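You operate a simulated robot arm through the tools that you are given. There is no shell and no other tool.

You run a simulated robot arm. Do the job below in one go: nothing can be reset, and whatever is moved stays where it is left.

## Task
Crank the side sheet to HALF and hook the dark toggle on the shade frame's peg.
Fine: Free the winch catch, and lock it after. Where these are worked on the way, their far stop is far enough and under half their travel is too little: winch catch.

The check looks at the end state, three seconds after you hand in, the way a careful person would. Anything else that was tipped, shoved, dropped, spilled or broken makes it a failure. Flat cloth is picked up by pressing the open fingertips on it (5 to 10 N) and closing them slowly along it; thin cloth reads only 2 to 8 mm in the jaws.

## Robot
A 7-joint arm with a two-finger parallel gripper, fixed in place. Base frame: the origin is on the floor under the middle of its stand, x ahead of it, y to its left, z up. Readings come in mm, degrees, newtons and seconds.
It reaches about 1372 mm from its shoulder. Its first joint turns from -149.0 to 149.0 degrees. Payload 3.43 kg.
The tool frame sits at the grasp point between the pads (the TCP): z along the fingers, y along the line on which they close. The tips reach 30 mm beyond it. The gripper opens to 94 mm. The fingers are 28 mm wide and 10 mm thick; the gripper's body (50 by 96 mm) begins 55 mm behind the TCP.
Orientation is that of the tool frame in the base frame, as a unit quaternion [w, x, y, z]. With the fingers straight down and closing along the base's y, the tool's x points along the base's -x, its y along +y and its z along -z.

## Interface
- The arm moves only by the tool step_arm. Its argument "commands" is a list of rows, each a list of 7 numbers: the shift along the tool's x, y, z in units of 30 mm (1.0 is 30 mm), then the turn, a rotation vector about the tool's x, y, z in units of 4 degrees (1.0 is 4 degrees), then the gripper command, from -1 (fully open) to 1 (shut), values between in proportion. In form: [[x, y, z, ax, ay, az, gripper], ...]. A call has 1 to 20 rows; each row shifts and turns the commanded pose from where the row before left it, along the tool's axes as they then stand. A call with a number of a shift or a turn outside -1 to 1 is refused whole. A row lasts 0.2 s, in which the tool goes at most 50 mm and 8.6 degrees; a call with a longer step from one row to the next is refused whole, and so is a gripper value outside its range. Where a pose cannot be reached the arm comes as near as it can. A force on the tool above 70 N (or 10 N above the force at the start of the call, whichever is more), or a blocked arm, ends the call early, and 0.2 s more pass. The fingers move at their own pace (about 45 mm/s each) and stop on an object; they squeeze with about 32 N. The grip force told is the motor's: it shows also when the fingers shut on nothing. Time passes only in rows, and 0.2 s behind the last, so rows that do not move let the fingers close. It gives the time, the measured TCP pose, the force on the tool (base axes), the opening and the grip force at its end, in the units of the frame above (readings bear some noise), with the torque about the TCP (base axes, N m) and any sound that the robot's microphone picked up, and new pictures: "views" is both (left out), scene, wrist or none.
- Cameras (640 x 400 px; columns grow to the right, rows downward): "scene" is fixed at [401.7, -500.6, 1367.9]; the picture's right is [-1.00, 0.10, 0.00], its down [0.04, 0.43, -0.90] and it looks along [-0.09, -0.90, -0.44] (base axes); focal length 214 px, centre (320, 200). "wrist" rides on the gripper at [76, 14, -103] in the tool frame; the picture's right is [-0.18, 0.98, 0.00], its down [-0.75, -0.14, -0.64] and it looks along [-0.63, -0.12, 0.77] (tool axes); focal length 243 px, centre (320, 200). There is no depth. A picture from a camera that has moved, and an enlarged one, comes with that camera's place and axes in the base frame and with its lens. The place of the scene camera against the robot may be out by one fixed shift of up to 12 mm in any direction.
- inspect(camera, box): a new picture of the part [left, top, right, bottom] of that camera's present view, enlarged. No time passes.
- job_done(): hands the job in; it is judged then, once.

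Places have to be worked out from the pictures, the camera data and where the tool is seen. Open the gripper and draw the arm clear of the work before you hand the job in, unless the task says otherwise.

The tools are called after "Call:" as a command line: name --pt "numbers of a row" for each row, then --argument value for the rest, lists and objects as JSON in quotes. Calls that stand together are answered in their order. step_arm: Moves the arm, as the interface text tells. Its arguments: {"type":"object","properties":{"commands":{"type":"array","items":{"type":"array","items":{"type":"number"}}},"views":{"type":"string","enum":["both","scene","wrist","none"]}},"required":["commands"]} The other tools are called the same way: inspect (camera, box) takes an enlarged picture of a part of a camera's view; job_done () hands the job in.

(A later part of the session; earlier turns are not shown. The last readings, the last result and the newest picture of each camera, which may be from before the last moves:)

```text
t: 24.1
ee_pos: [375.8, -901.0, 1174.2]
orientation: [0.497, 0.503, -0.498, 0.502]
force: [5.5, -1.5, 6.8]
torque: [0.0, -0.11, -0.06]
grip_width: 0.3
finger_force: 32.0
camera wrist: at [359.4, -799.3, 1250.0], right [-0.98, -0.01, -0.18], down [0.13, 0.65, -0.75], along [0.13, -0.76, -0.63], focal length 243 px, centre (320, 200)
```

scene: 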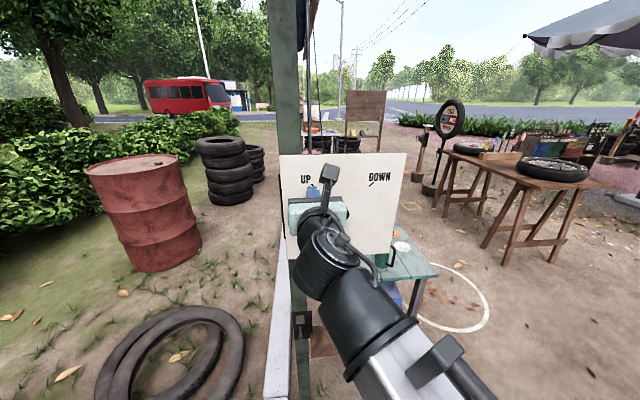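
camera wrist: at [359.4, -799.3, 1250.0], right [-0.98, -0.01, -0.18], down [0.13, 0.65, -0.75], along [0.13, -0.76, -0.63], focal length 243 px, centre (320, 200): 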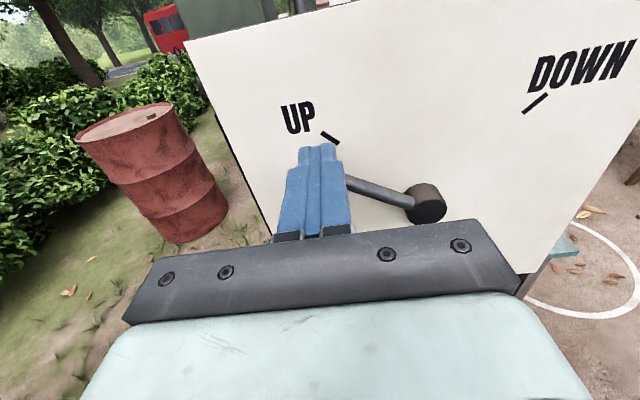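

The crank is turning with a light load of about 9 N. I'll continue along the arc toward horizontal.

Call:
step_arm --pt "-0.358 -0.15 0 0 0 0 1" --pt "-0.358 -0.15 0 0 0 0 1" --pt "-0.383 -0.05 0 0 0 0 1" --pt "-0.383 -0.05 0 0 0 0 1" --views "wrist"

```text
t: 25.1
ee_pos: [386.2, -901.3, 1128.6]
orientation: [0.498, 0.502, -0.5, 0.5]
force: [0.1, 0.0, -0.2]
torque: [-0.01, 0.0, 0.02]
grip_width: 0.0
finger_force: 31.6
camera wrist: at [370.4, -799.1, 1204.8], right [-0.98, -0.01, -0.18], down [0.14, 0.65, -0.75], along [0.12, -0.76, -0.63], focal length 243 px, centre (320, 200)
```

wrist: 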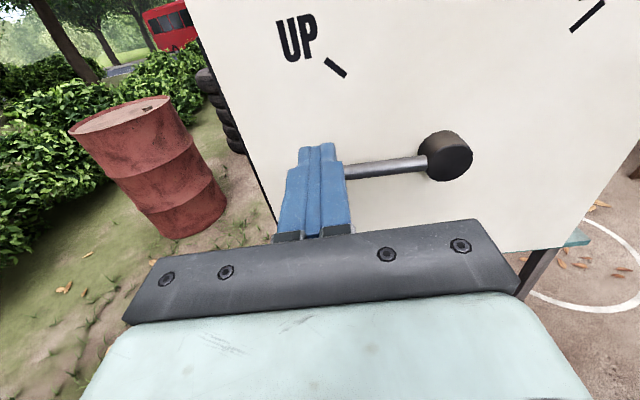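

The crank arm is now about horizontal. I'll continue pushing down along the arc toward -45°.

Call:
step_arm --pt "-0.383 0.05 0 0 0 0 1" --pt "-0.383 0.05 0 0 0 0 1" --pt "-0.358 0.15 0 0 0 0 1" --pt "-0.358 0.15 0 0 0 0 1" --views "both"

```text
t: 26.1
ee_pos: [374.1, -901.0, 1083.9]
orientation: [0.496, 0.504, -0.499, 0.5]
force: [0.1, -0.1, -0.2]
torque: [-0.01, 0.02, -0.01]
grip_width: 0.0
finger_force: 32.0
camera wrist: at [358.2, -799.1, 1159.9], right [-0.98, -0.01, -0.18], down [0.14, 0.65, -0.75], along [0.12, -0.76, -0.63], focal length 243 px, centre (320, 200)
```

scene: 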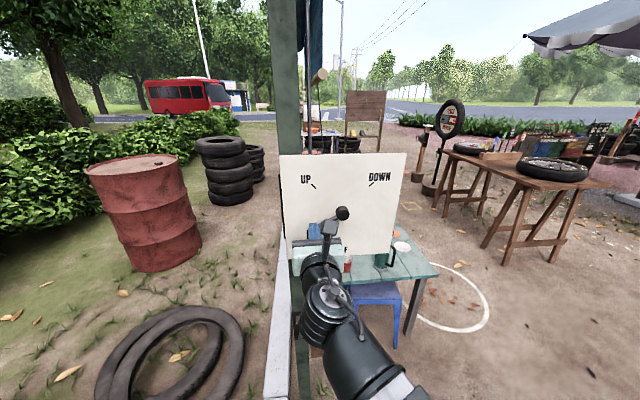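
wrist: 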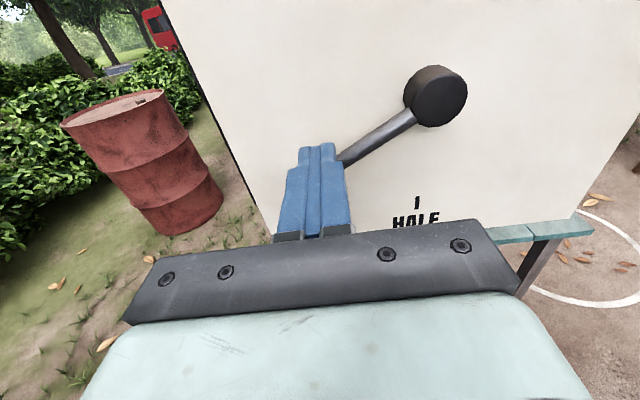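

The blue sheet is coming down and the crank is past -30°. I'll push to about -45°, then lift off and move the finger to the knob's +x side to finish with a -x push.

Call:
step_arm --pt "-0.308 0.233 0 0 0 0 1" --pt "-0.308 0.233 0 0 0 0 1" --pt "0.5 0 0 0 0 0 1" --pt "0 -0.65 0 0 0 0 1" --pt "0 -0.65 0 0 0 0 1" --pt "-0.7 0 0 0 0 0 1" --pt "-0.75 0 0 0 0 0 1" --views "both"

```text
t: 27.7
ee_pos: [398.6, -900.2, 1036.6]
orientation: [0.496, 0.503, -0.499, 0.501]
force: [-0.5, -0.5, 0.2]
torque: [0.01, -0.03, 0.0]
grip_width: 0.0
finger_force: 32.0
camera wrist: at [383.5, -798.1, 1113.7], right [-0.98, -0.01, -0.18], down [0.14, 0.65, -0.75], along [0.13, -0.76, -0.63], focal length 243 px, centre (320, 200)
```

scene: 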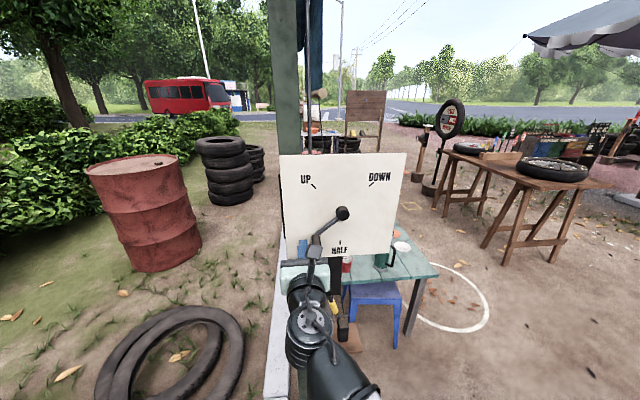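
wrist: 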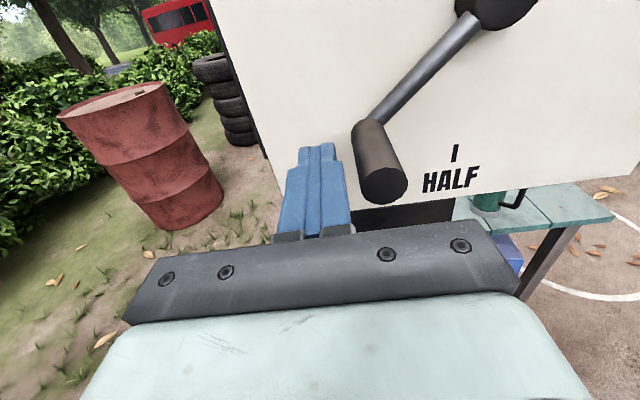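

The knob is at about -40°, just to the right of the fingers. I'll push it in -x along the lower arc.

Call:
step_arm --pt "0 0.36 0 0 0 0 1" --pt "-0.12 0.36 0 0 0 0 1" --pt "-0.3 0.43 0 0 0 0 1" --pt "-0.15 0.36 0 0 0 0 1" --pt "-0.15 0.36 0 0 0 0 1" --views "both"

```text
t: 28.9
ee_pos: [343.1, -900.7, 1016.0]
orientation: [0.497, 0.504, -0.499, 0.501]
force: [1.8, 0.8, 0.2]
torque: [-0.01, 0.01, -0.02]
grip_width: 0.0
finger_force: 31.8
camera wrist: at [327.3, -798.8, 1091.9], right [-0.98, -0.01, -0.18], down [0.14, 0.65, -0.75], along [0.12, -0.76, -0.63], focal length 243 px, centre (320, 200)
```

scene: 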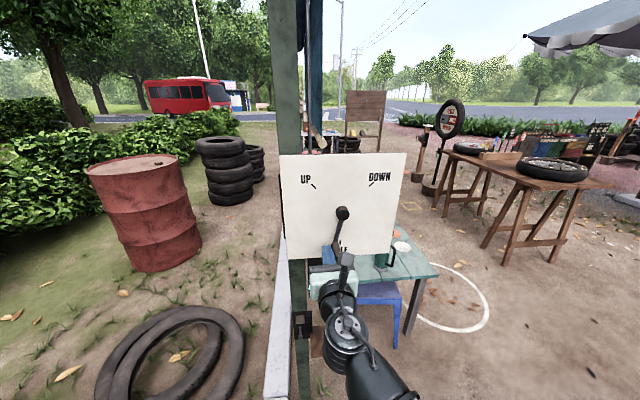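
wrist: 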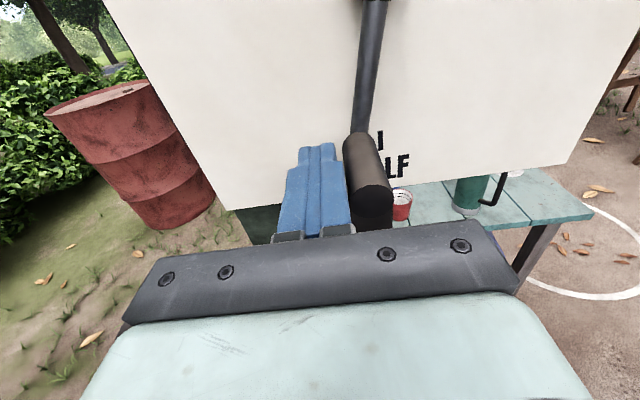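

The crank is at about -75° and in contact. I'll push a bit further, then check the alignment with the HALF tick.

Call:
step_arm --pt "-0.07 0.27 0 0 0 0 1" --pt "-0.04 0.27 0 0 0 0 1" --views "wrist"

Call:
inspect --camera "wrist" --box '[260, 0, 500, 240]'

Call:
inspect --camera "scene" --box '[270, 140, 430, 280]'

```text
t: 29.5
ee_pos: [326.1, -900.3, 1011.2]
orientation: [0.496, 0.504, -0.499, 0.501]
force: [1.0, -0.6, -1.5]
torque: [-0.02, 0.01, -0.04]
grip_width: 0.0
finger_force: 32.0
camera wrist: at [311.1, -798.8, 1088.1], right [-0.98, -0.01, -0.18], down [0.14, 0.65, -0.75], along [0.12, -0.76, -0.63], focal length 243 px, centre (320, 200)
```

wrist: 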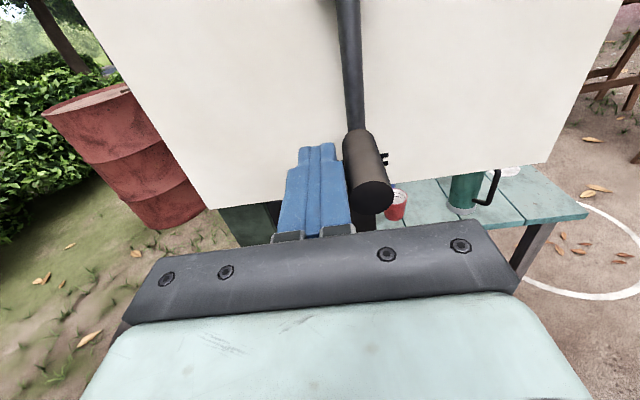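

```text
1.67 times, centred on (380, 120) of wrist
camera zoom: at [311.1, -798.8, 1088.1], right [-0.98, -0.01, -0.18], down [0.14, 0.65, -0.75], along [0.12, -0.76, -0.63], focal length 404 px, centre (220, 333)
```

zoom: 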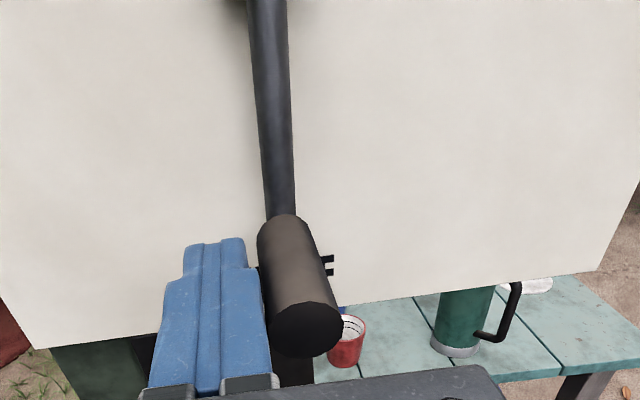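

```text
2.86 times, centred on (350, 210) of scene
camera zoom: at [401.7, -500.6, 1367.9], right [-1.0, 0.1, 0.0], down [0.04, 0.43, -0.9], along [-0.09, -0.9, -0.44], focal length 613 px, centre (234, 171)
```

zoom: 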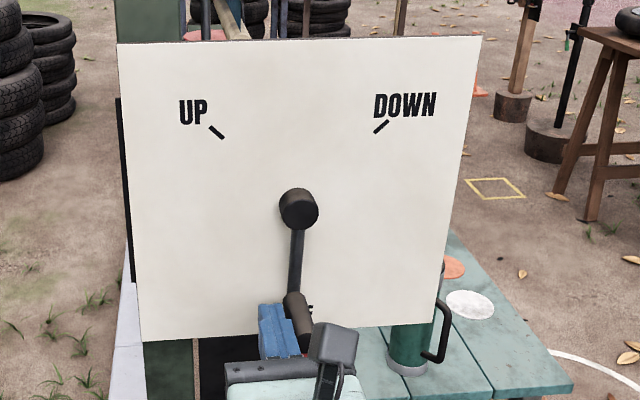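

The crank is near vertical. I'll zoom in to measure how far it is from exactly HALF.

Call:
inspect --camera "scene" --box '[320, 195, 370, 250]'

Call:
inspect --camera "wrist" --box '[310, 0, 430, 220]'

```text
7.27 times, centred on (345, 222) of scene
camera zoom: at [401.7, -500.6, 1367.9], right [-1.0, 0.1, 0.0], down [0.04, 0.43, -0.9], along [-0.09, -0.9, -0.44], focal length 1560 px, centre (138, 36)
```

zoom: 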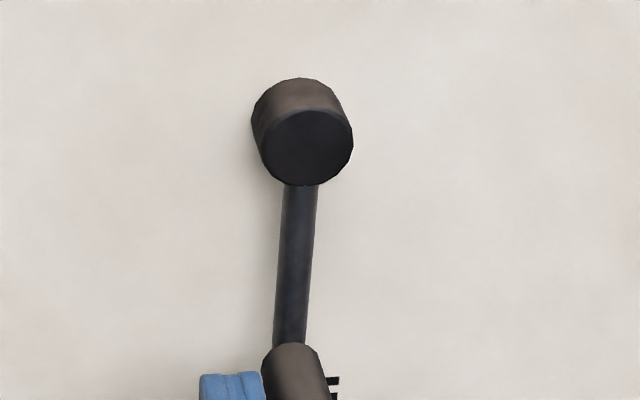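

```text
1.82 times, centred on (370, 110) of wrist
camera zoom: at [311.1, -798.8, 1088.1], right [-0.98, -0.01, -0.18], down [0.14, 0.65, -0.75], along [0.12, -0.76, -0.63], focal length 441 px, centre (229, 364)
```

zoom: 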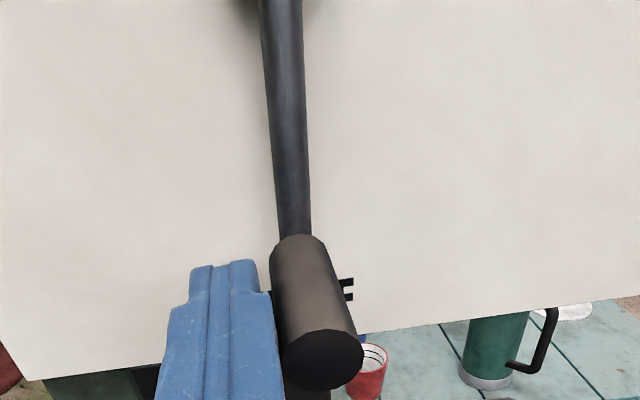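

The crank reads about 1° short of vertical in the scene view. I'll nudge it by about 2 mm and re-measure.

Call:
step_arm --pt "0 0.07 0 0 0 0 1" --pt "0 0 0 0 0 0 1" --views "none"

Call:
inspect --camera "scene" --box '[320, 195, 370, 250]'

```text
t: 30.1
ee_pos: [325.1, -899.4, 1011.9]
orientation: [0.497, 0.503, -0.499, 0.501]
force: [0.9, -0.7, -0.7]
torque: [-0.04, 0.02, -0.01]
grip_width: 0.0
finger_force: 32.1
```

```text
7.27 times, centred on (345, 222) of scene
camera zoom: at [401.7, -500.6, 1367.9], right [-1.0, 0.1, 0.0], down [0.04, 0.43, -0.9], along [-0.09, -0.9, -0.44], focal length 1560 px, centre (138, 36)
```

zoom: 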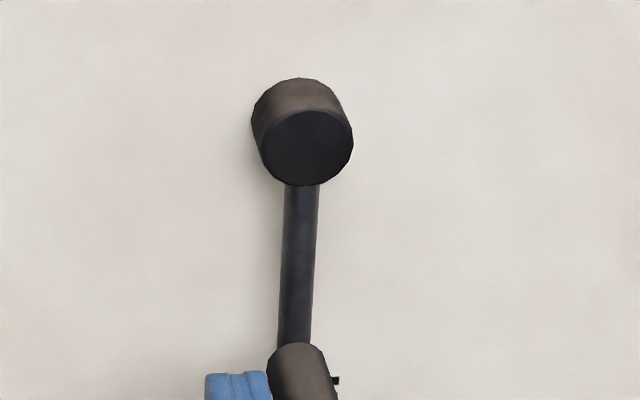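

The crank is now plumb on HALF. I'll back the fingers off +x slightly, then retreat to +y.

Call:
step_arm --pt "0 -0.3 0 0 0 0 1" --pt "0 0 -1 0 0 0 1" --pt "0 0 -1 0 0 0 1" --pt "0 0 -1 0 0 0 1" --pt "0 0 -1 0 0 0 1" --pt "-0.8 -0.2 0 0 0 0 1" --pt "-1 -0.2 0 0 0 0 1" --pt "-1 -0.2 0 0 0 0 1" --views "both"

Call:
inspect --camera "scene" --box '[270, 140, 430, 280]'

Call:
inspect --camera "wrist" --box '[200, 0, 440, 240]'

```text
t: 31.9
ee_pos: [350.2, -779.6, 928.1]
orientation: [0.496, 0.503, -0.499, 0.501]
force: [-0.2, -0.3, -0.7]
torque: [-0.02, -0.02, 0.01]
grip_width: 0.1
finger_force: 32.0
camera wrist: at [334.7, -678.3, 1004.9], right [-0.98, -0.01, -0.18], down [0.14, 0.65, -0.75], along [0.12, -0.76, -0.63], focal length 243 px, centre (320, 200)
```

scene: 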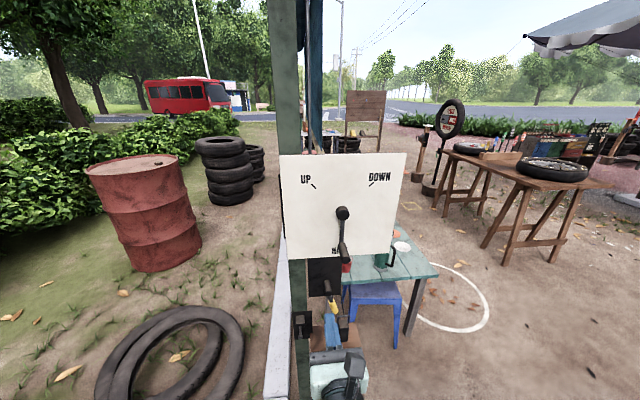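
wrist: 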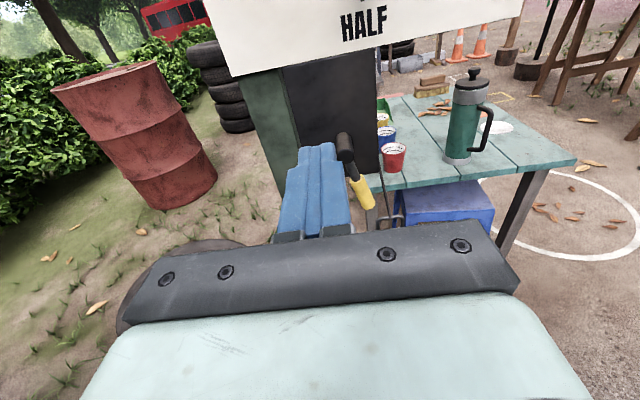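

```text
2.86 times, centred on (350, 210) of scene
camera zoom: at [401.7, -500.6, 1367.9], right [-1.0, 0.1, 0.0], down [0.04, 0.43, -0.9], along [-0.09, -0.9, -0.44], focal length 613 px, centre (234, 171)
```

zoom: 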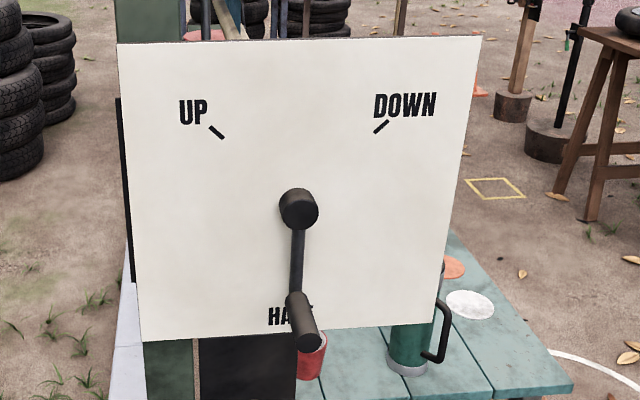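

```text
1.67 times, centred on (320, 120) of wrist
camera zoom: at [334.7, -678.3, 1004.9], right [-0.98, -0.01, -0.18], down [0.14, 0.65, -0.75], along [0.12, -0.76, -0.63], focal length 404 px, centre (320, 333)
```

zoom: 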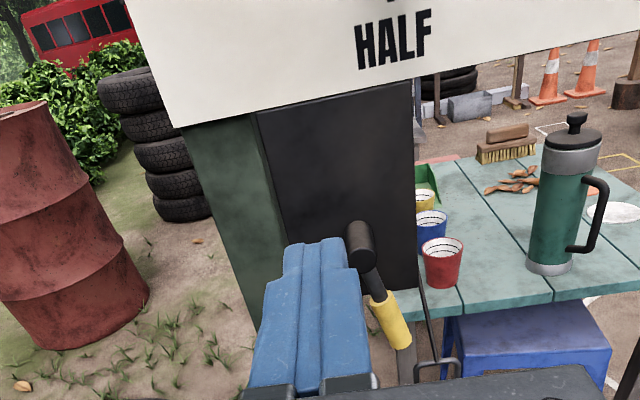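

The crank sits on HALF and stays there. Now I'll lock the catch by bringing the closed fingers to the lever's +x side at z 782, ready to push it back up to horizontal.

Call:
step_arm --pt "-1 0 0 0 0 0 1" --pt "-1 0 0 0 0 0 1" --pt "-1 0 0 0 0 0 1" --pt "-1 0 0 0 0 0 1" --pt "-0.87 0 0 0 0 0 1" --pt "0 0 1 0 0 0 1" --pt "0 0 1 0 0 0 1" --pt "0 0 1 0 0 0 1" --views "both"

Call:
inspect --camera "scene" --box '[290, 250, 410, 350]'

Call:
inspect --camera "wrist" --box '[200, 20, 440, 240]'

```text
t: 33.7
ee_pos: [351.8, -870.1, 781.8]
orientation: [0.496, 0.504, -0.499, 0.5]
force: [-0.3, 0.6, 0.2]
torque: [0.02, -0.01, 0.02]
grip_width: 0.3
finger_force: 32.1
camera wrist: at [336.6, -768.5, 858.4], right [-0.98, -0.01, -0.18], down [0.13, 0.65, -0.75], along [0.12, -0.76, -0.63], focal length 243 px, centre (320, 200)
```

scene: 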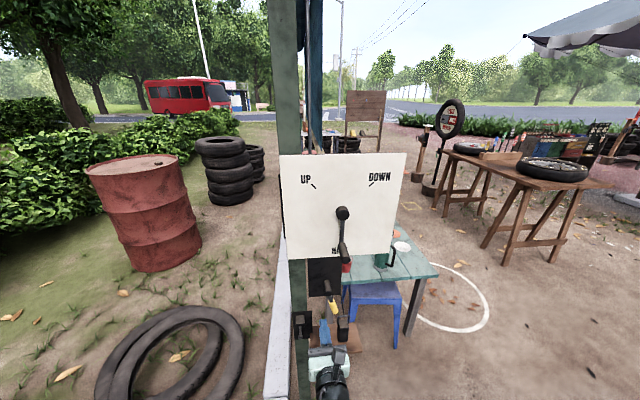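
wrist: 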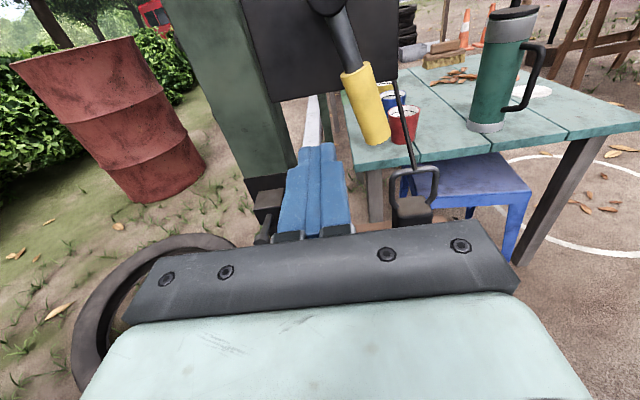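

```text
4.00 times, centred on (350, 300) of scene
camera zoom: at [401.7, -500.6, 1367.9], right [-1.0, 0.1, 0.0], down [0.04, 0.43, -0.9], along [-0.09, -0.9, -0.44], focal length 858 px, centre (200, -200)
```

zoom: 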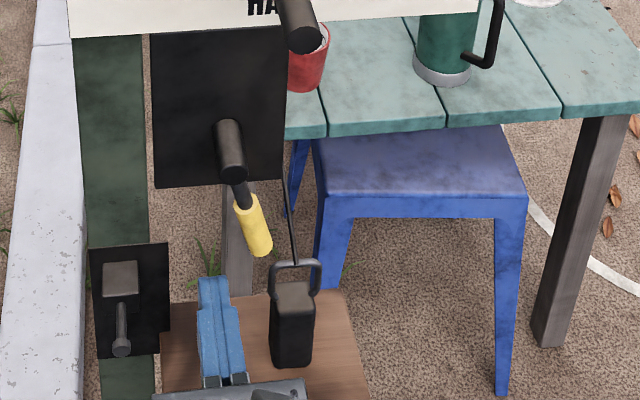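

```text
1.82 times, centred on (320, 130) of wrist
camera zoom: at [336.6, -768.5, 858.4], right [-0.98, -0.01, -0.18], down [0.13, 0.65, -0.75], along [0.12, -0.76, -0.63], focal length 441 px, centre (320, 327)
```

zoom: 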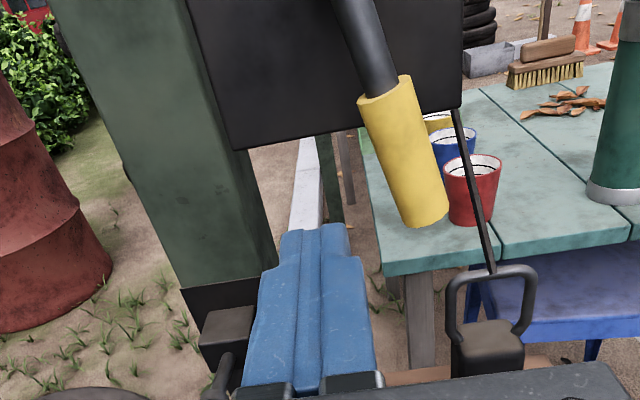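

The lever is at about 75° and the fingers are on its +x side. I'll move forward and begin pushing it back along its arc.

Call:
step_arm --pt "0 0 0.6 0 0 0 1" --pt "0 0 0.6 0 0 0 1" --pt "0.08 0.3 0 0 0 0 1" --pt "0.08 0.3 0 0 0 0 1" --pt "0.03 0.4 0 0 0 0 1" --pt "0.083 0.293 0 0 0 0 1" --pt "0.083 0.293 0 0 0 0 1" --views "wrist"

Call:
inspect --camera "scene" --box '[290, 250, 410, 350]'

```text
t: 35.3
ee_pos: [303.8, -906.2, 792.7]
orientation: [0.497, 0.503, -0.5, 0.5]
force: [0.5, 1.1, -0.6]
torque: [-0.01, 0.02, -0.01]
grip_width: 0.0
finger_force: 32.5
camera wrist: at [288.3, -804.4, 869.1], right [-0.98, -0.01, -0.18], down [0.14, 0.65, -0.75], along [0.12, -0.76, -0.63], focal length 243 px, centre (320, 200)
```

wrist: 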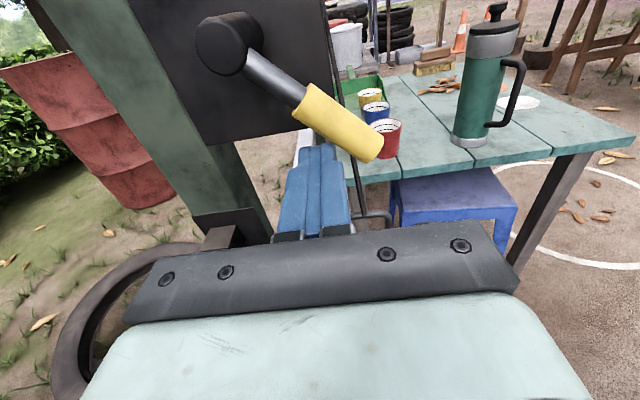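

```text
4.00 times, centred on (350, 300) of scene
camera zoom: at [401.7, -500.6, 1367.9], right [-1.0, 0.1, 0.0], down [0.04, 0.43, -0.9], along [-0.09, -0.9, -0.44], focal length 858 px, centre (200, -200)
```

zoom: 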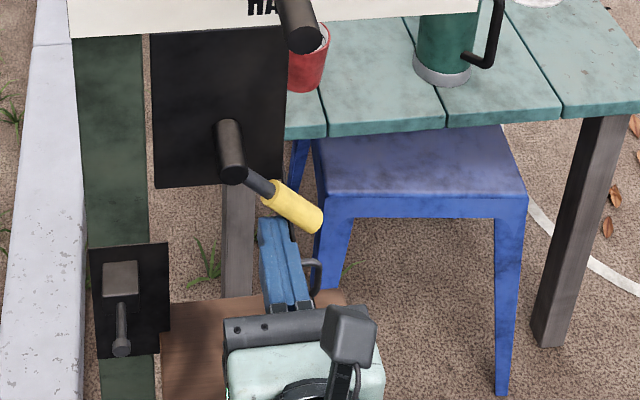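

The lever is coming up, now about 40°. I'll continue along the arc.

Call:
step_arm --pt "0.167 0.275 0 0 0 0 1" --pt "0.167 0.275 0 0 0 0 1" --pt "0.25 0.23 0 0 0 0 1" --pt "0.25 0.23 0 0 0 0 1" --views "wrist"

Call:
inspect --camera "scene" --box '[290, 250, 410, 350]'

```text
t: 36.3
ee_pos: [274.1, -906.1, 818.2]
orientation: [0.497, 0.504, -0.499, 0.501]
force: [0.9, 0.9, 0.3]
torque: [0.0, 0.0, -0.02]
grip_width: 0.0
finger_force: 31.9
camera wrist: at [257.9, -804.5, 894.4], right [-0.98, -0.01, -0.18], down [0.14, 0.65, -0.75], along [0.12, -0.76, -0.63], focal length 243 px, centre (320, 200)
```

wrist: 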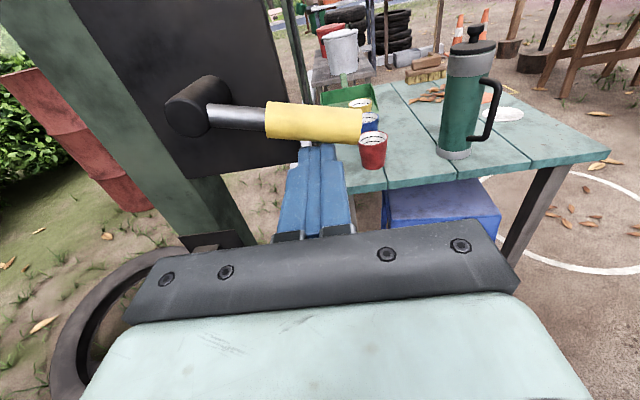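

```text
4.00 times, centred on (350, 300) of scene
camera zoom: at [401.7, -500.6, 1367.9], right [-1.0, 0.1, 0.0], down [0.04, 0.43, -0.9], along [-0.09, -0.9, -0.44], focal length 858 px, centre (200, -200)
```

zoom: 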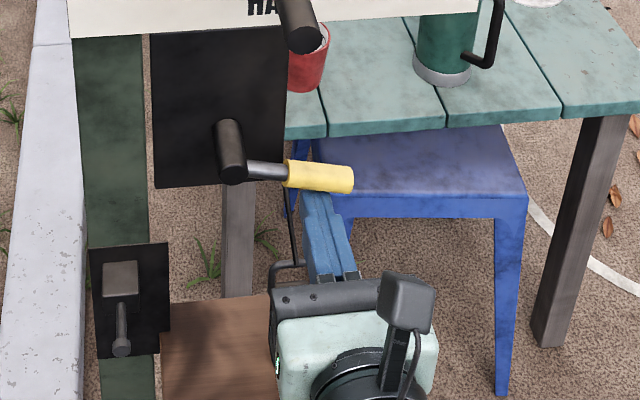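

The lever is about 12° below horizontal. I'll push on to horizontal and gently into its stop.

Call:
step_arm --pt "0.322 0.15 0 0 0 0 1" --pt "0.322 0.15 0 0 0 0 1" --pt "0.1 0 0 0 0 0 1" --views "wrist"

Call:
inspect --camera "scene" --box '[290, 250, 410, 350]'

```text
t: 37.1
ee_pos: [265.9, -906.3, 838.0]
orientation: [0.495, 0.505, -0.5, 0.5]
force: [1.0, 4.0, -25.1]
torque: [0.57, 0.03, -0.11]
grip_width: 0.1
finger_force: 32.3
camera wrist: at [249.7, -805.4, 914.4], right [-0.98, -0.01, -0.18], down [0.13, 0.65, -0.75], along [0.13, -0.76, -0.64], focal length 243 px, centre (320, 200)
```

wrist: 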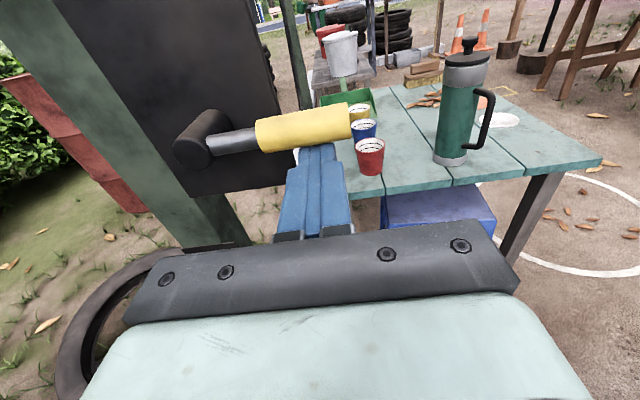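

```text
4.00 times, centred on (350, 300) of scene
camera zoom: at [401.7, -500.6, 1367.9], right [-1.0, 0.1, 0.0], down [0.04, 0.43, -0.9], along [-0.09, -0.9, -0.44], focal length 858 px, centre (200, -200)
```

zoom: 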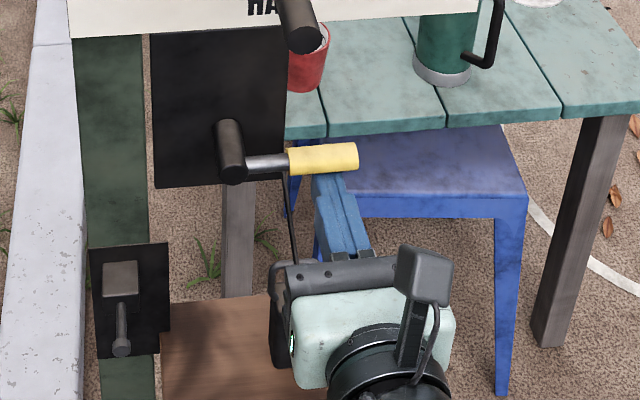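

The lever is back at its original horizontal position, against the stop (25 N), so the catch is locked. I'll back off, open the gripper, and get a good look at the toggle from in front.

Call:
step_arm --pt "-0.3 0 0 0 0 0 1" --pt "0 0 -1 0 0 0 1" --pt "0 0 -1 0 0 0 1" --pt "0 0 -1 0 0 0 1" --pt "0 0 -1 0 0 0 1" --pt "-0.7 -0.25 -0.5 0 0 0 -1" --pt "-0.8 -0.25 0 0 0 0 -1" --pt "-0.8 0 0 0 0 0 -1" --views "both"

Call:
inspect --camera "wrist" --box '[230, 60, 430, 240]'

Call:
inspect --camera "scene" --box '[280, 250, 400, 350]'

```text
t: 38.9
ee_pos: [280.0, -771.1, 762.6]
orientation: [0.496, 0.504, -0.499, 0.501]
force: [-0.7, -0.4, 0.0]
torque: [0.02, -0.03, 0.04]
grip_width: 68.4
finger_force: 0.2
camera wrist: at [263.2, -669.5, 838.9], right [-0.98, -0.01, -0.18], down [0.14, 0.65, -0.75], along [0.12, -0.76, -0.63], focal length 243 px, centre (320, 200)
```

scene: 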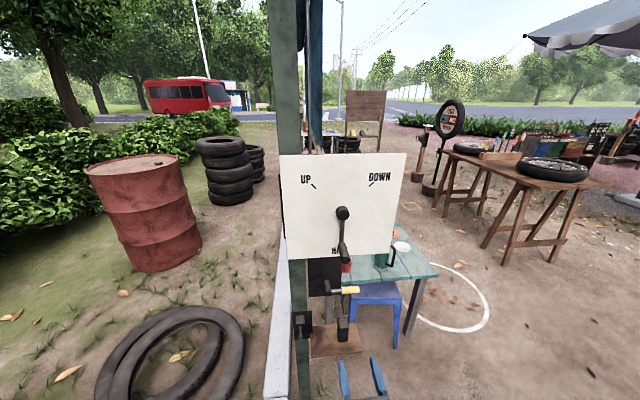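
wrist: 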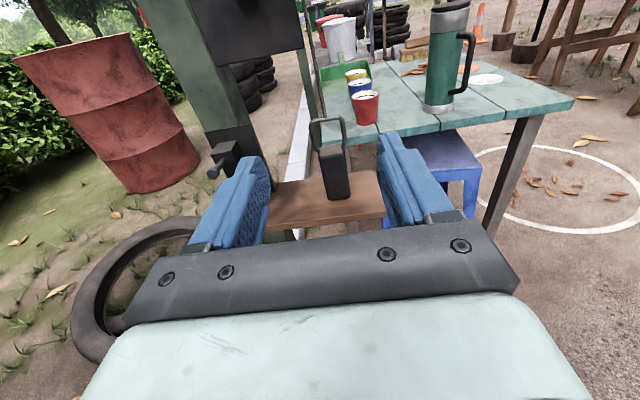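

```text
2.22 times, centred on (330, 150) of wrist
camera zoom: at [263.2, -669.5, 838.9], right [-0.98, -0.01, -0.18], down [0.14, 0.65, -0.75], along [0.12, -0.76, -0.63], focal length 539 px, centre (298, 311)
```

zoom: 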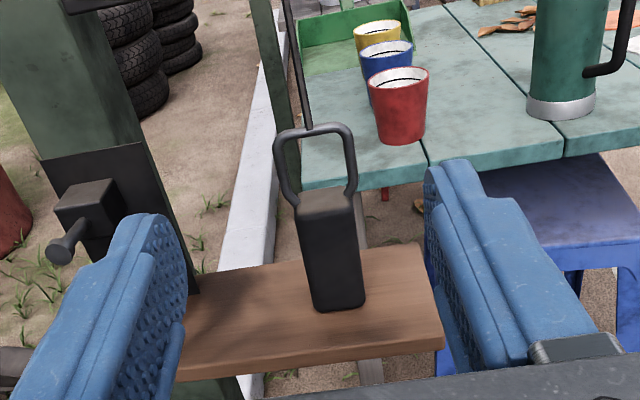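

```text
4.00 times, centred on (340, 300) of scene
camera zoom: at [401.7, -500.6, 1367.9], right [-1.0, 0.1, 0.0], down [0.04, 0.43, -0.9], along [-0.09, -0.9, -0.44], focal length 858 px, centre (240, -200)
```

zoom: 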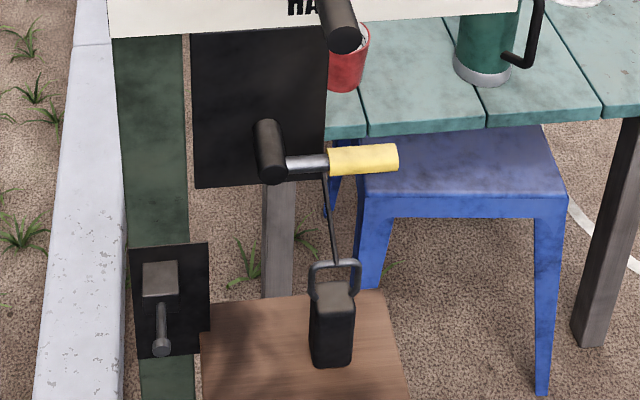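

The view of the toggle is clear: a block of about 30×27×70 mm centred near (278,-944,655), with a shackle loop top near z 727. The peg head is near (420,-913,701). I'll zoom in on both for exact geometry.

Call:
inspect --camera "wrist" --box '[190, 110, 290, 190]'

Call:
inspect --camera "scene" --box '[285, 300, 325, 350]'

Call:
inspect --camera "scene" --box '[320, 295, 370, 350]'

Call:
inspect --camera "wrist" --box '[290, 100, 380, 210]'

```text
5.00 times, centred on (240, 150) of wrist
camera zoom: at [263.2, -669.5, 838.9], right [-0.98, -0.01, -0.18], down [0.14, 0.65, -0.75], along [0.12, -0.76, -0.63], focal length 1213 px, centre (720, 450)
```

zoom: 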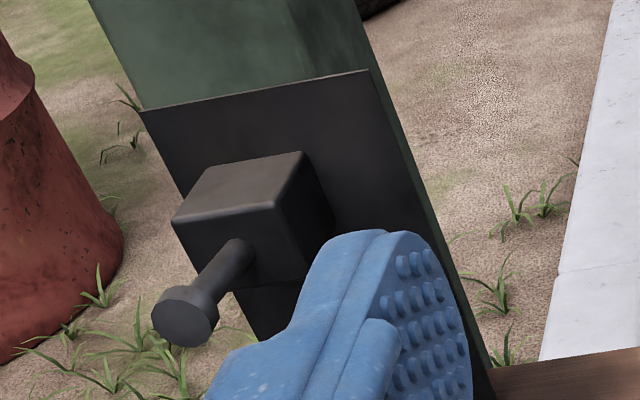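

```text
8.00 times, centred on (305, 325) of scene
camera zoom: at [401.7, -500.6, 1367.9], right [-1.0, 0.1, 0.0], down [0.04, 0.43, -0.9], along [-0.09, -0.9, -0.44], focal length 1716 px, centre (440, -800)
```

zoom: 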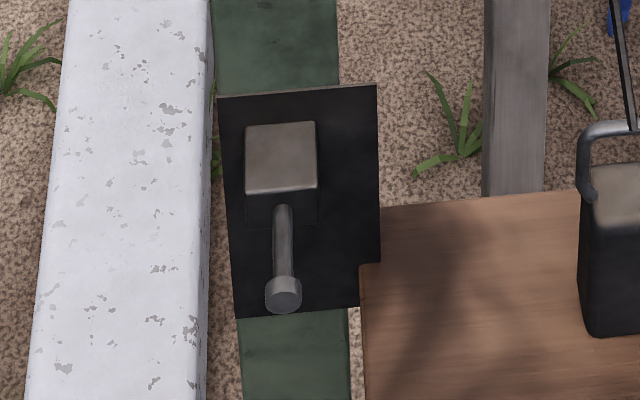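

```text
7.27 times, centred on (345, 322) of scene
camera zoom: at [401.7, -500.6, 1367.9], right [-1.0, 0.1, 0.0], down [0.04, 0.43, -0.9], along [-0.09, -0.9, -0.44], focal length 1560 px, centre (138, -691)
```

zoom: 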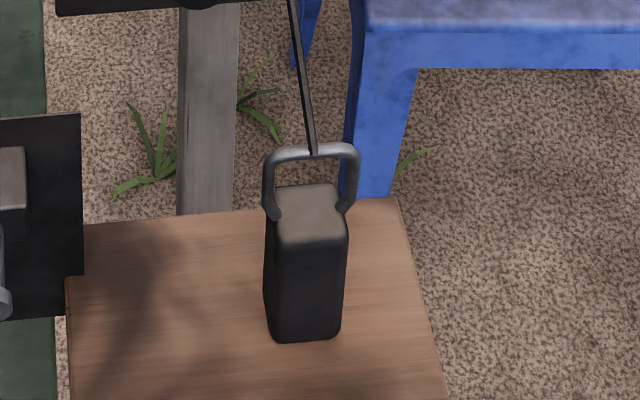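

```text
3.64 times, centred on (335, 155) of wrist
camera zoom: at [263.2, -669.5, 838.9], right [-0.98, -0.01, -0.18], down [0.14, 0.65, -0.75], along [0.12, -0.76, -0.63], focal length 882 px, centre (266, 364)
```

zoom: 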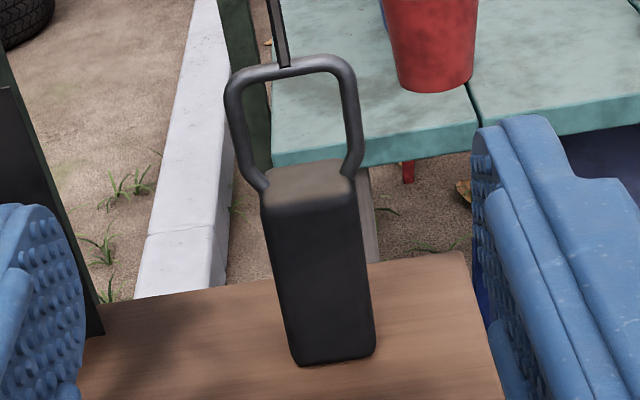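

I have the geometry now. The toggle's loop opening is about 32×36 mm, centred at (278,-946,708). The peg stem runs along y at x≈420, z≈700, with its head front near y -910. I'll descend with open fingers to z 668 and approach the toggle block.

Call:
step_arm --pt "-0.8 0.07 0 0 0 0 -1" --pt "-0.8 0 0 0 0 0 -1" --pt "-0.8 0 0 0 0 0 -1" --pt "-0.75 0 0 0 0 0 -1" --pt "0 0 0.9 0 0 0 -1" --pt "0 0 0.9 0 0 0 -1" --pt "0 0 0.9 0 0 0 -1" --views "both"

Call:
inspect --camera "scene" --box '[285, 280, 405, 400]'

Call:
inspect --camera "wrist" --box '[200, 40, 440, 240]'

```text
t: 40.5
ee_pos: [277.1, -851.3, 668.5]
orientation: [0.497, 0.503, -0.499, 0.501]
force: [-0.1, 0.2, 1.1]
torque: [0.03, 0.0, 0.0]
grip_width: 94.3
finger_force: 0.0
camera wrist: at [261.5, -750.0, 744.4], right [-0.98, -0.01, -0.18], down [0.14, 0.65, -0.75], along [0.12, -0.76, -0.63], focal length 243 px, centre (320, 200)
```

scene: 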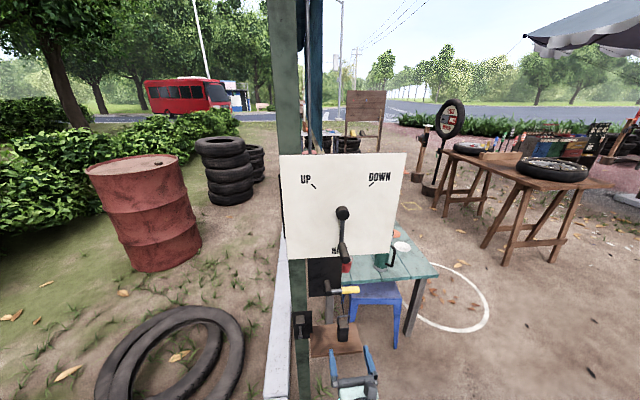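
wrist: 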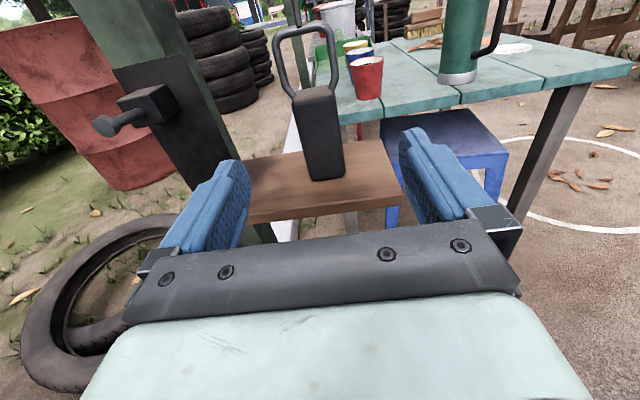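

```text
3.33 times, centred on (345, 340) of scene
camera zoom: at [401.7, -500.6, 1367.9], right [-1.0, 0.1, 0.0], down [0.04, 0.43, -0.9], along [-0.09, -0.9, -0.44], focal length 715 px, centre (237, -267)
```

zoom: 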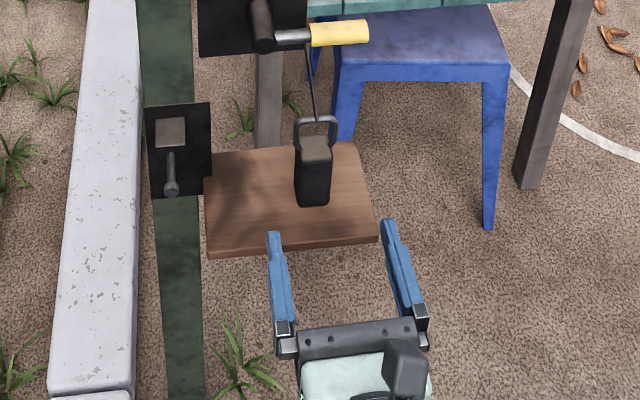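

```text
2.00 times, centred on (320, 140) of wrist
camera zoom: at [261.5, -750.0, 744.4], right [-0.98, -0.01, -0.18], down [0.14, 0.65, -0.75], along [0.12, -0.76, -0.63], focal length 485 px, centre (320, 320)
```

zoom: 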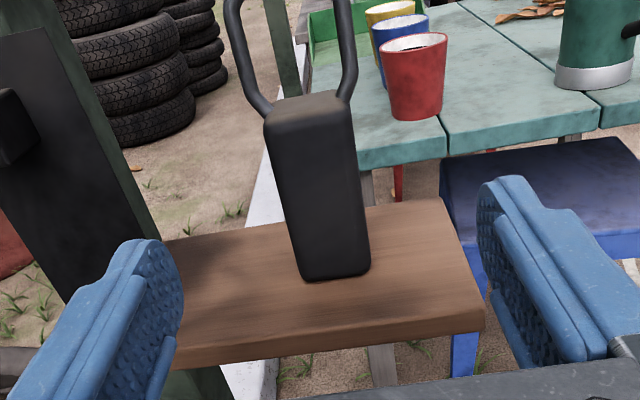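

The toggle is centred between the open fingers. I'll move forward so the fingers straddle the block, then narrow partway and check.

Call:
step_arm --pt "0 0 0.8 0 0 0 -1" --pt "0 0 0.8 0 0 0 -1" --pt "0 0 0.8 0 0 0 -1" --pt "0 0 0.55 0 0 0 -1" --pt "0 0 0 0 0 0 0.05" --pt "0 0 0 0 0 0 0.05" --pt "0 0 0 0 0 0 0.05" --views "both"

Call:
inspect --camera "scene" --box '[285, 280, 405, 400]'

Call:
inspect --camera "wrist" --box '[200, 0, 440, 240]'

```text
t: 42.1
ee_pos: [278.8, -940.6, 667.4]
orientation: [0.496, 0.504, -0.499, 0.5]
force: [0.1, -0.4, 0.1]
torque: [0.0, -0.03, -0.03]
grip_width: 44.6
finger_force: 0.1
camera wrist: at [262.7, -838.6, 744.0], right [-0.98, -0.01, -0.18], down [0.14, 0.65, -0.75], along [0.12, -0.76, -0.63], focal length 243 px, centre (320, 200)
```

scene: 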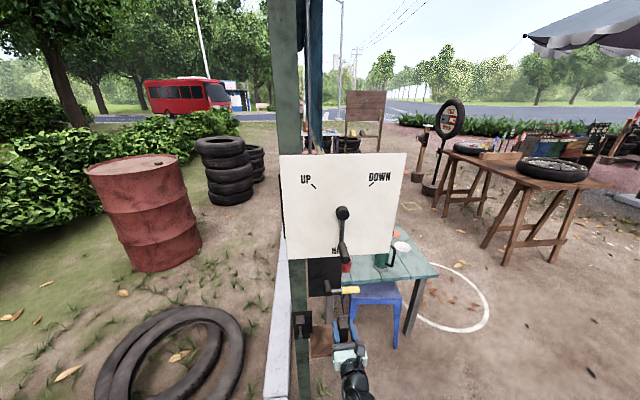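
wrist: 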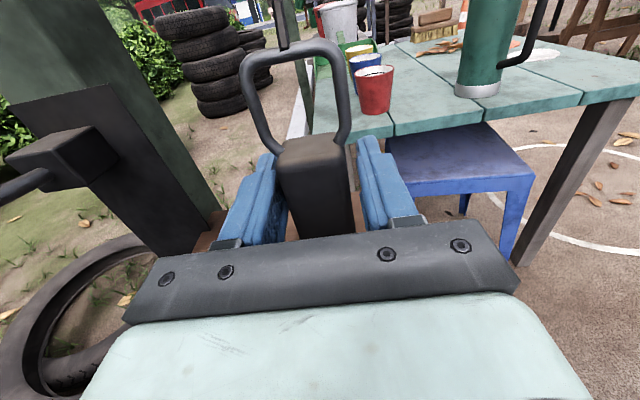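

```text
3.33 times, centred on (345, 340) of scene
camera zoom: at [401.7, -500.6, 1367.9], right [-1.0, 0.1, 0.0], down [0.04, 0.43, -0.9], along [-0.09, -0.9, -0.44], focal length 715 px, centre (237, -267)
```

zoom: 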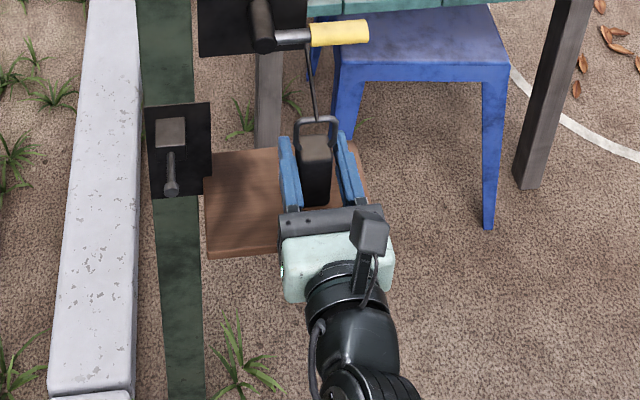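

```text
1.67 times, centred on (320, 120) of wrist
camera zoom: at [262.7, -838.6, 744.0], right [-0.98, -0.01, -0.18], down [0.14, 0.65, -0.75], along [0.12, -0.76, -0.63], focal length 404 px, centre (320, 333)
```

zoom: 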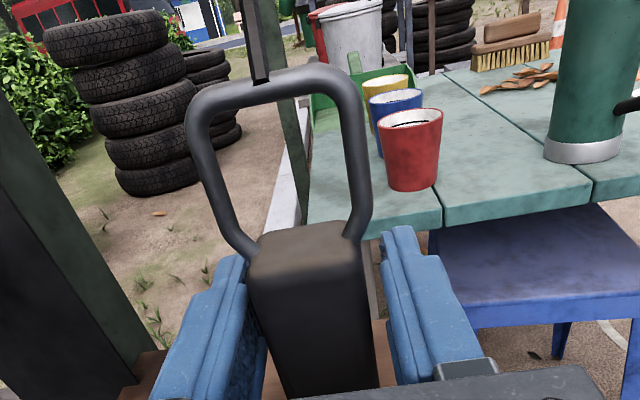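

The block is centred between the fingers with its loop upright. I'll close on it now.

Call:
step_arm --pt "0 0 0 0 0 0 0.35" --pt "0 0 0 0 0 0 0.5" --pt "0 0 0 0 0 0 1" --pt "0 0 0 0 0 0 1" --views "wrist"

```text
t: 43.1
ee_pos: [278.1, -939.7, 667.6]
orientation: [0.496, 0.504, -0.499, 0.501]
force: [0.4, -1.3, 0.5]
torque: [0.03, 0.02, 0.01]
grip_width: 37.7
finger_force: 31.9
camera wrist: at [262.7, -838.6, 744.0], right [-0.98, -0.01, -0.18], down [0.14, 0.65, -0.75], along [0.12, -0.76, -0.63], focal length 243 px, centre (320, 200)
```

wrist: 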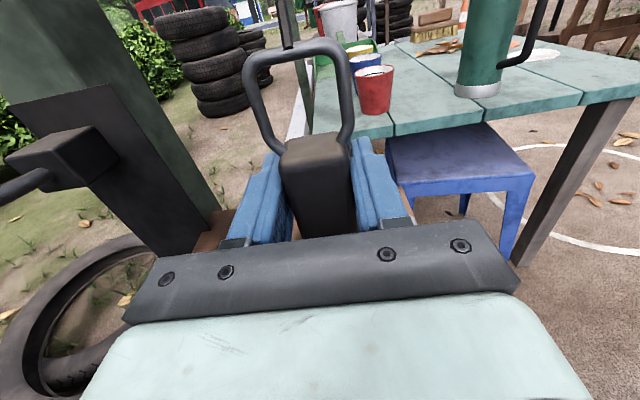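

The block is gripped (37.7 mm at 32 N). I'll lift it straight up and check that it comes along.

Call:
step_arm --pt "0.3 0 0 0 0 0 1" --pt "0.5 0 0 0 0 0 1" --pt "0.5 0 0 0 0 0 1" --views "both"

Call:
inspect --camera "scene" --box '[285, 260, 405, 380]'

```text
t: 43.9
ee_pos: [278.7, -940.0, 706.5]
orientation: [0.497, 0.503, -0.5, 0.5]
force: [0.0, 0.4, -0.2]
torque: [0.01, -0.01, 0.03]
grip_width: 37.7
finger_force: 32.4
camera wrist: at [263.2, -838.1, 782.8], right [-0.98, -0.01, -0.18], down [0.14, 0.65, -0.75], along [0.12, -0.76, -0.64], focal length 243 px, centre (320, 200)
```

scene: 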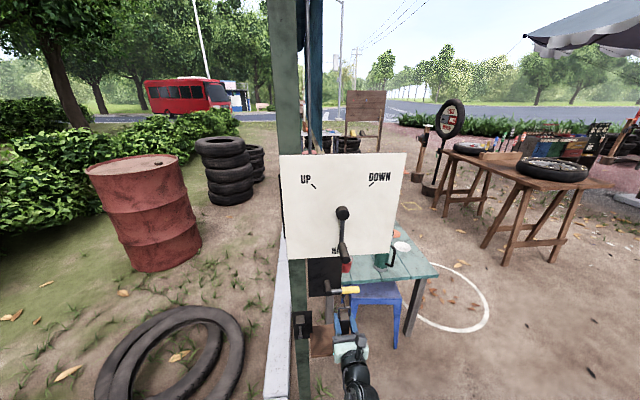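
wrist: 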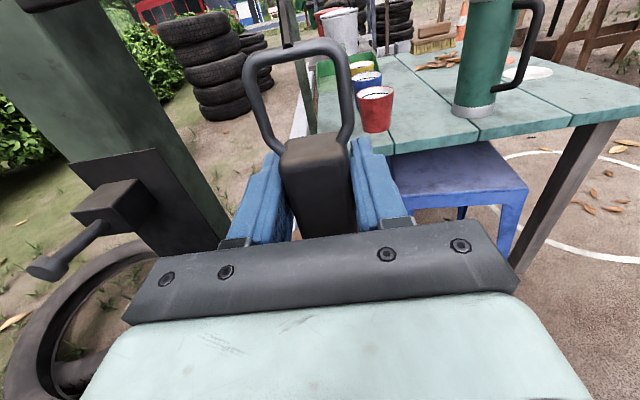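

```text
3.33 times, centred on (345, 320) of scene
camera zoom: at [401.7, -500.6, 1367.9], right [-1.0, 0.1, 0.0], down [0.04, 0.43, -0.9], along [-0.09, -0.9, -0.44], focal length 715 px, centre (237, -200)
```

zoom: 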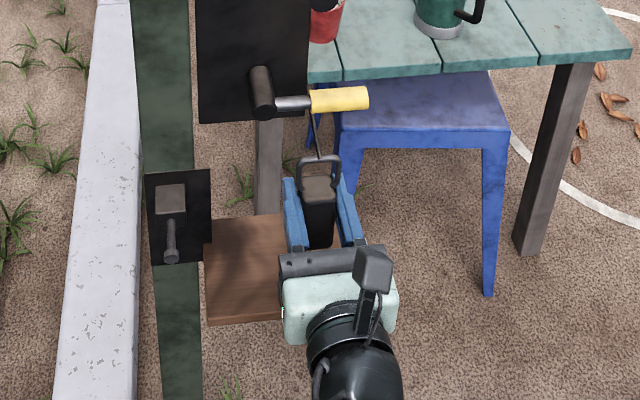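

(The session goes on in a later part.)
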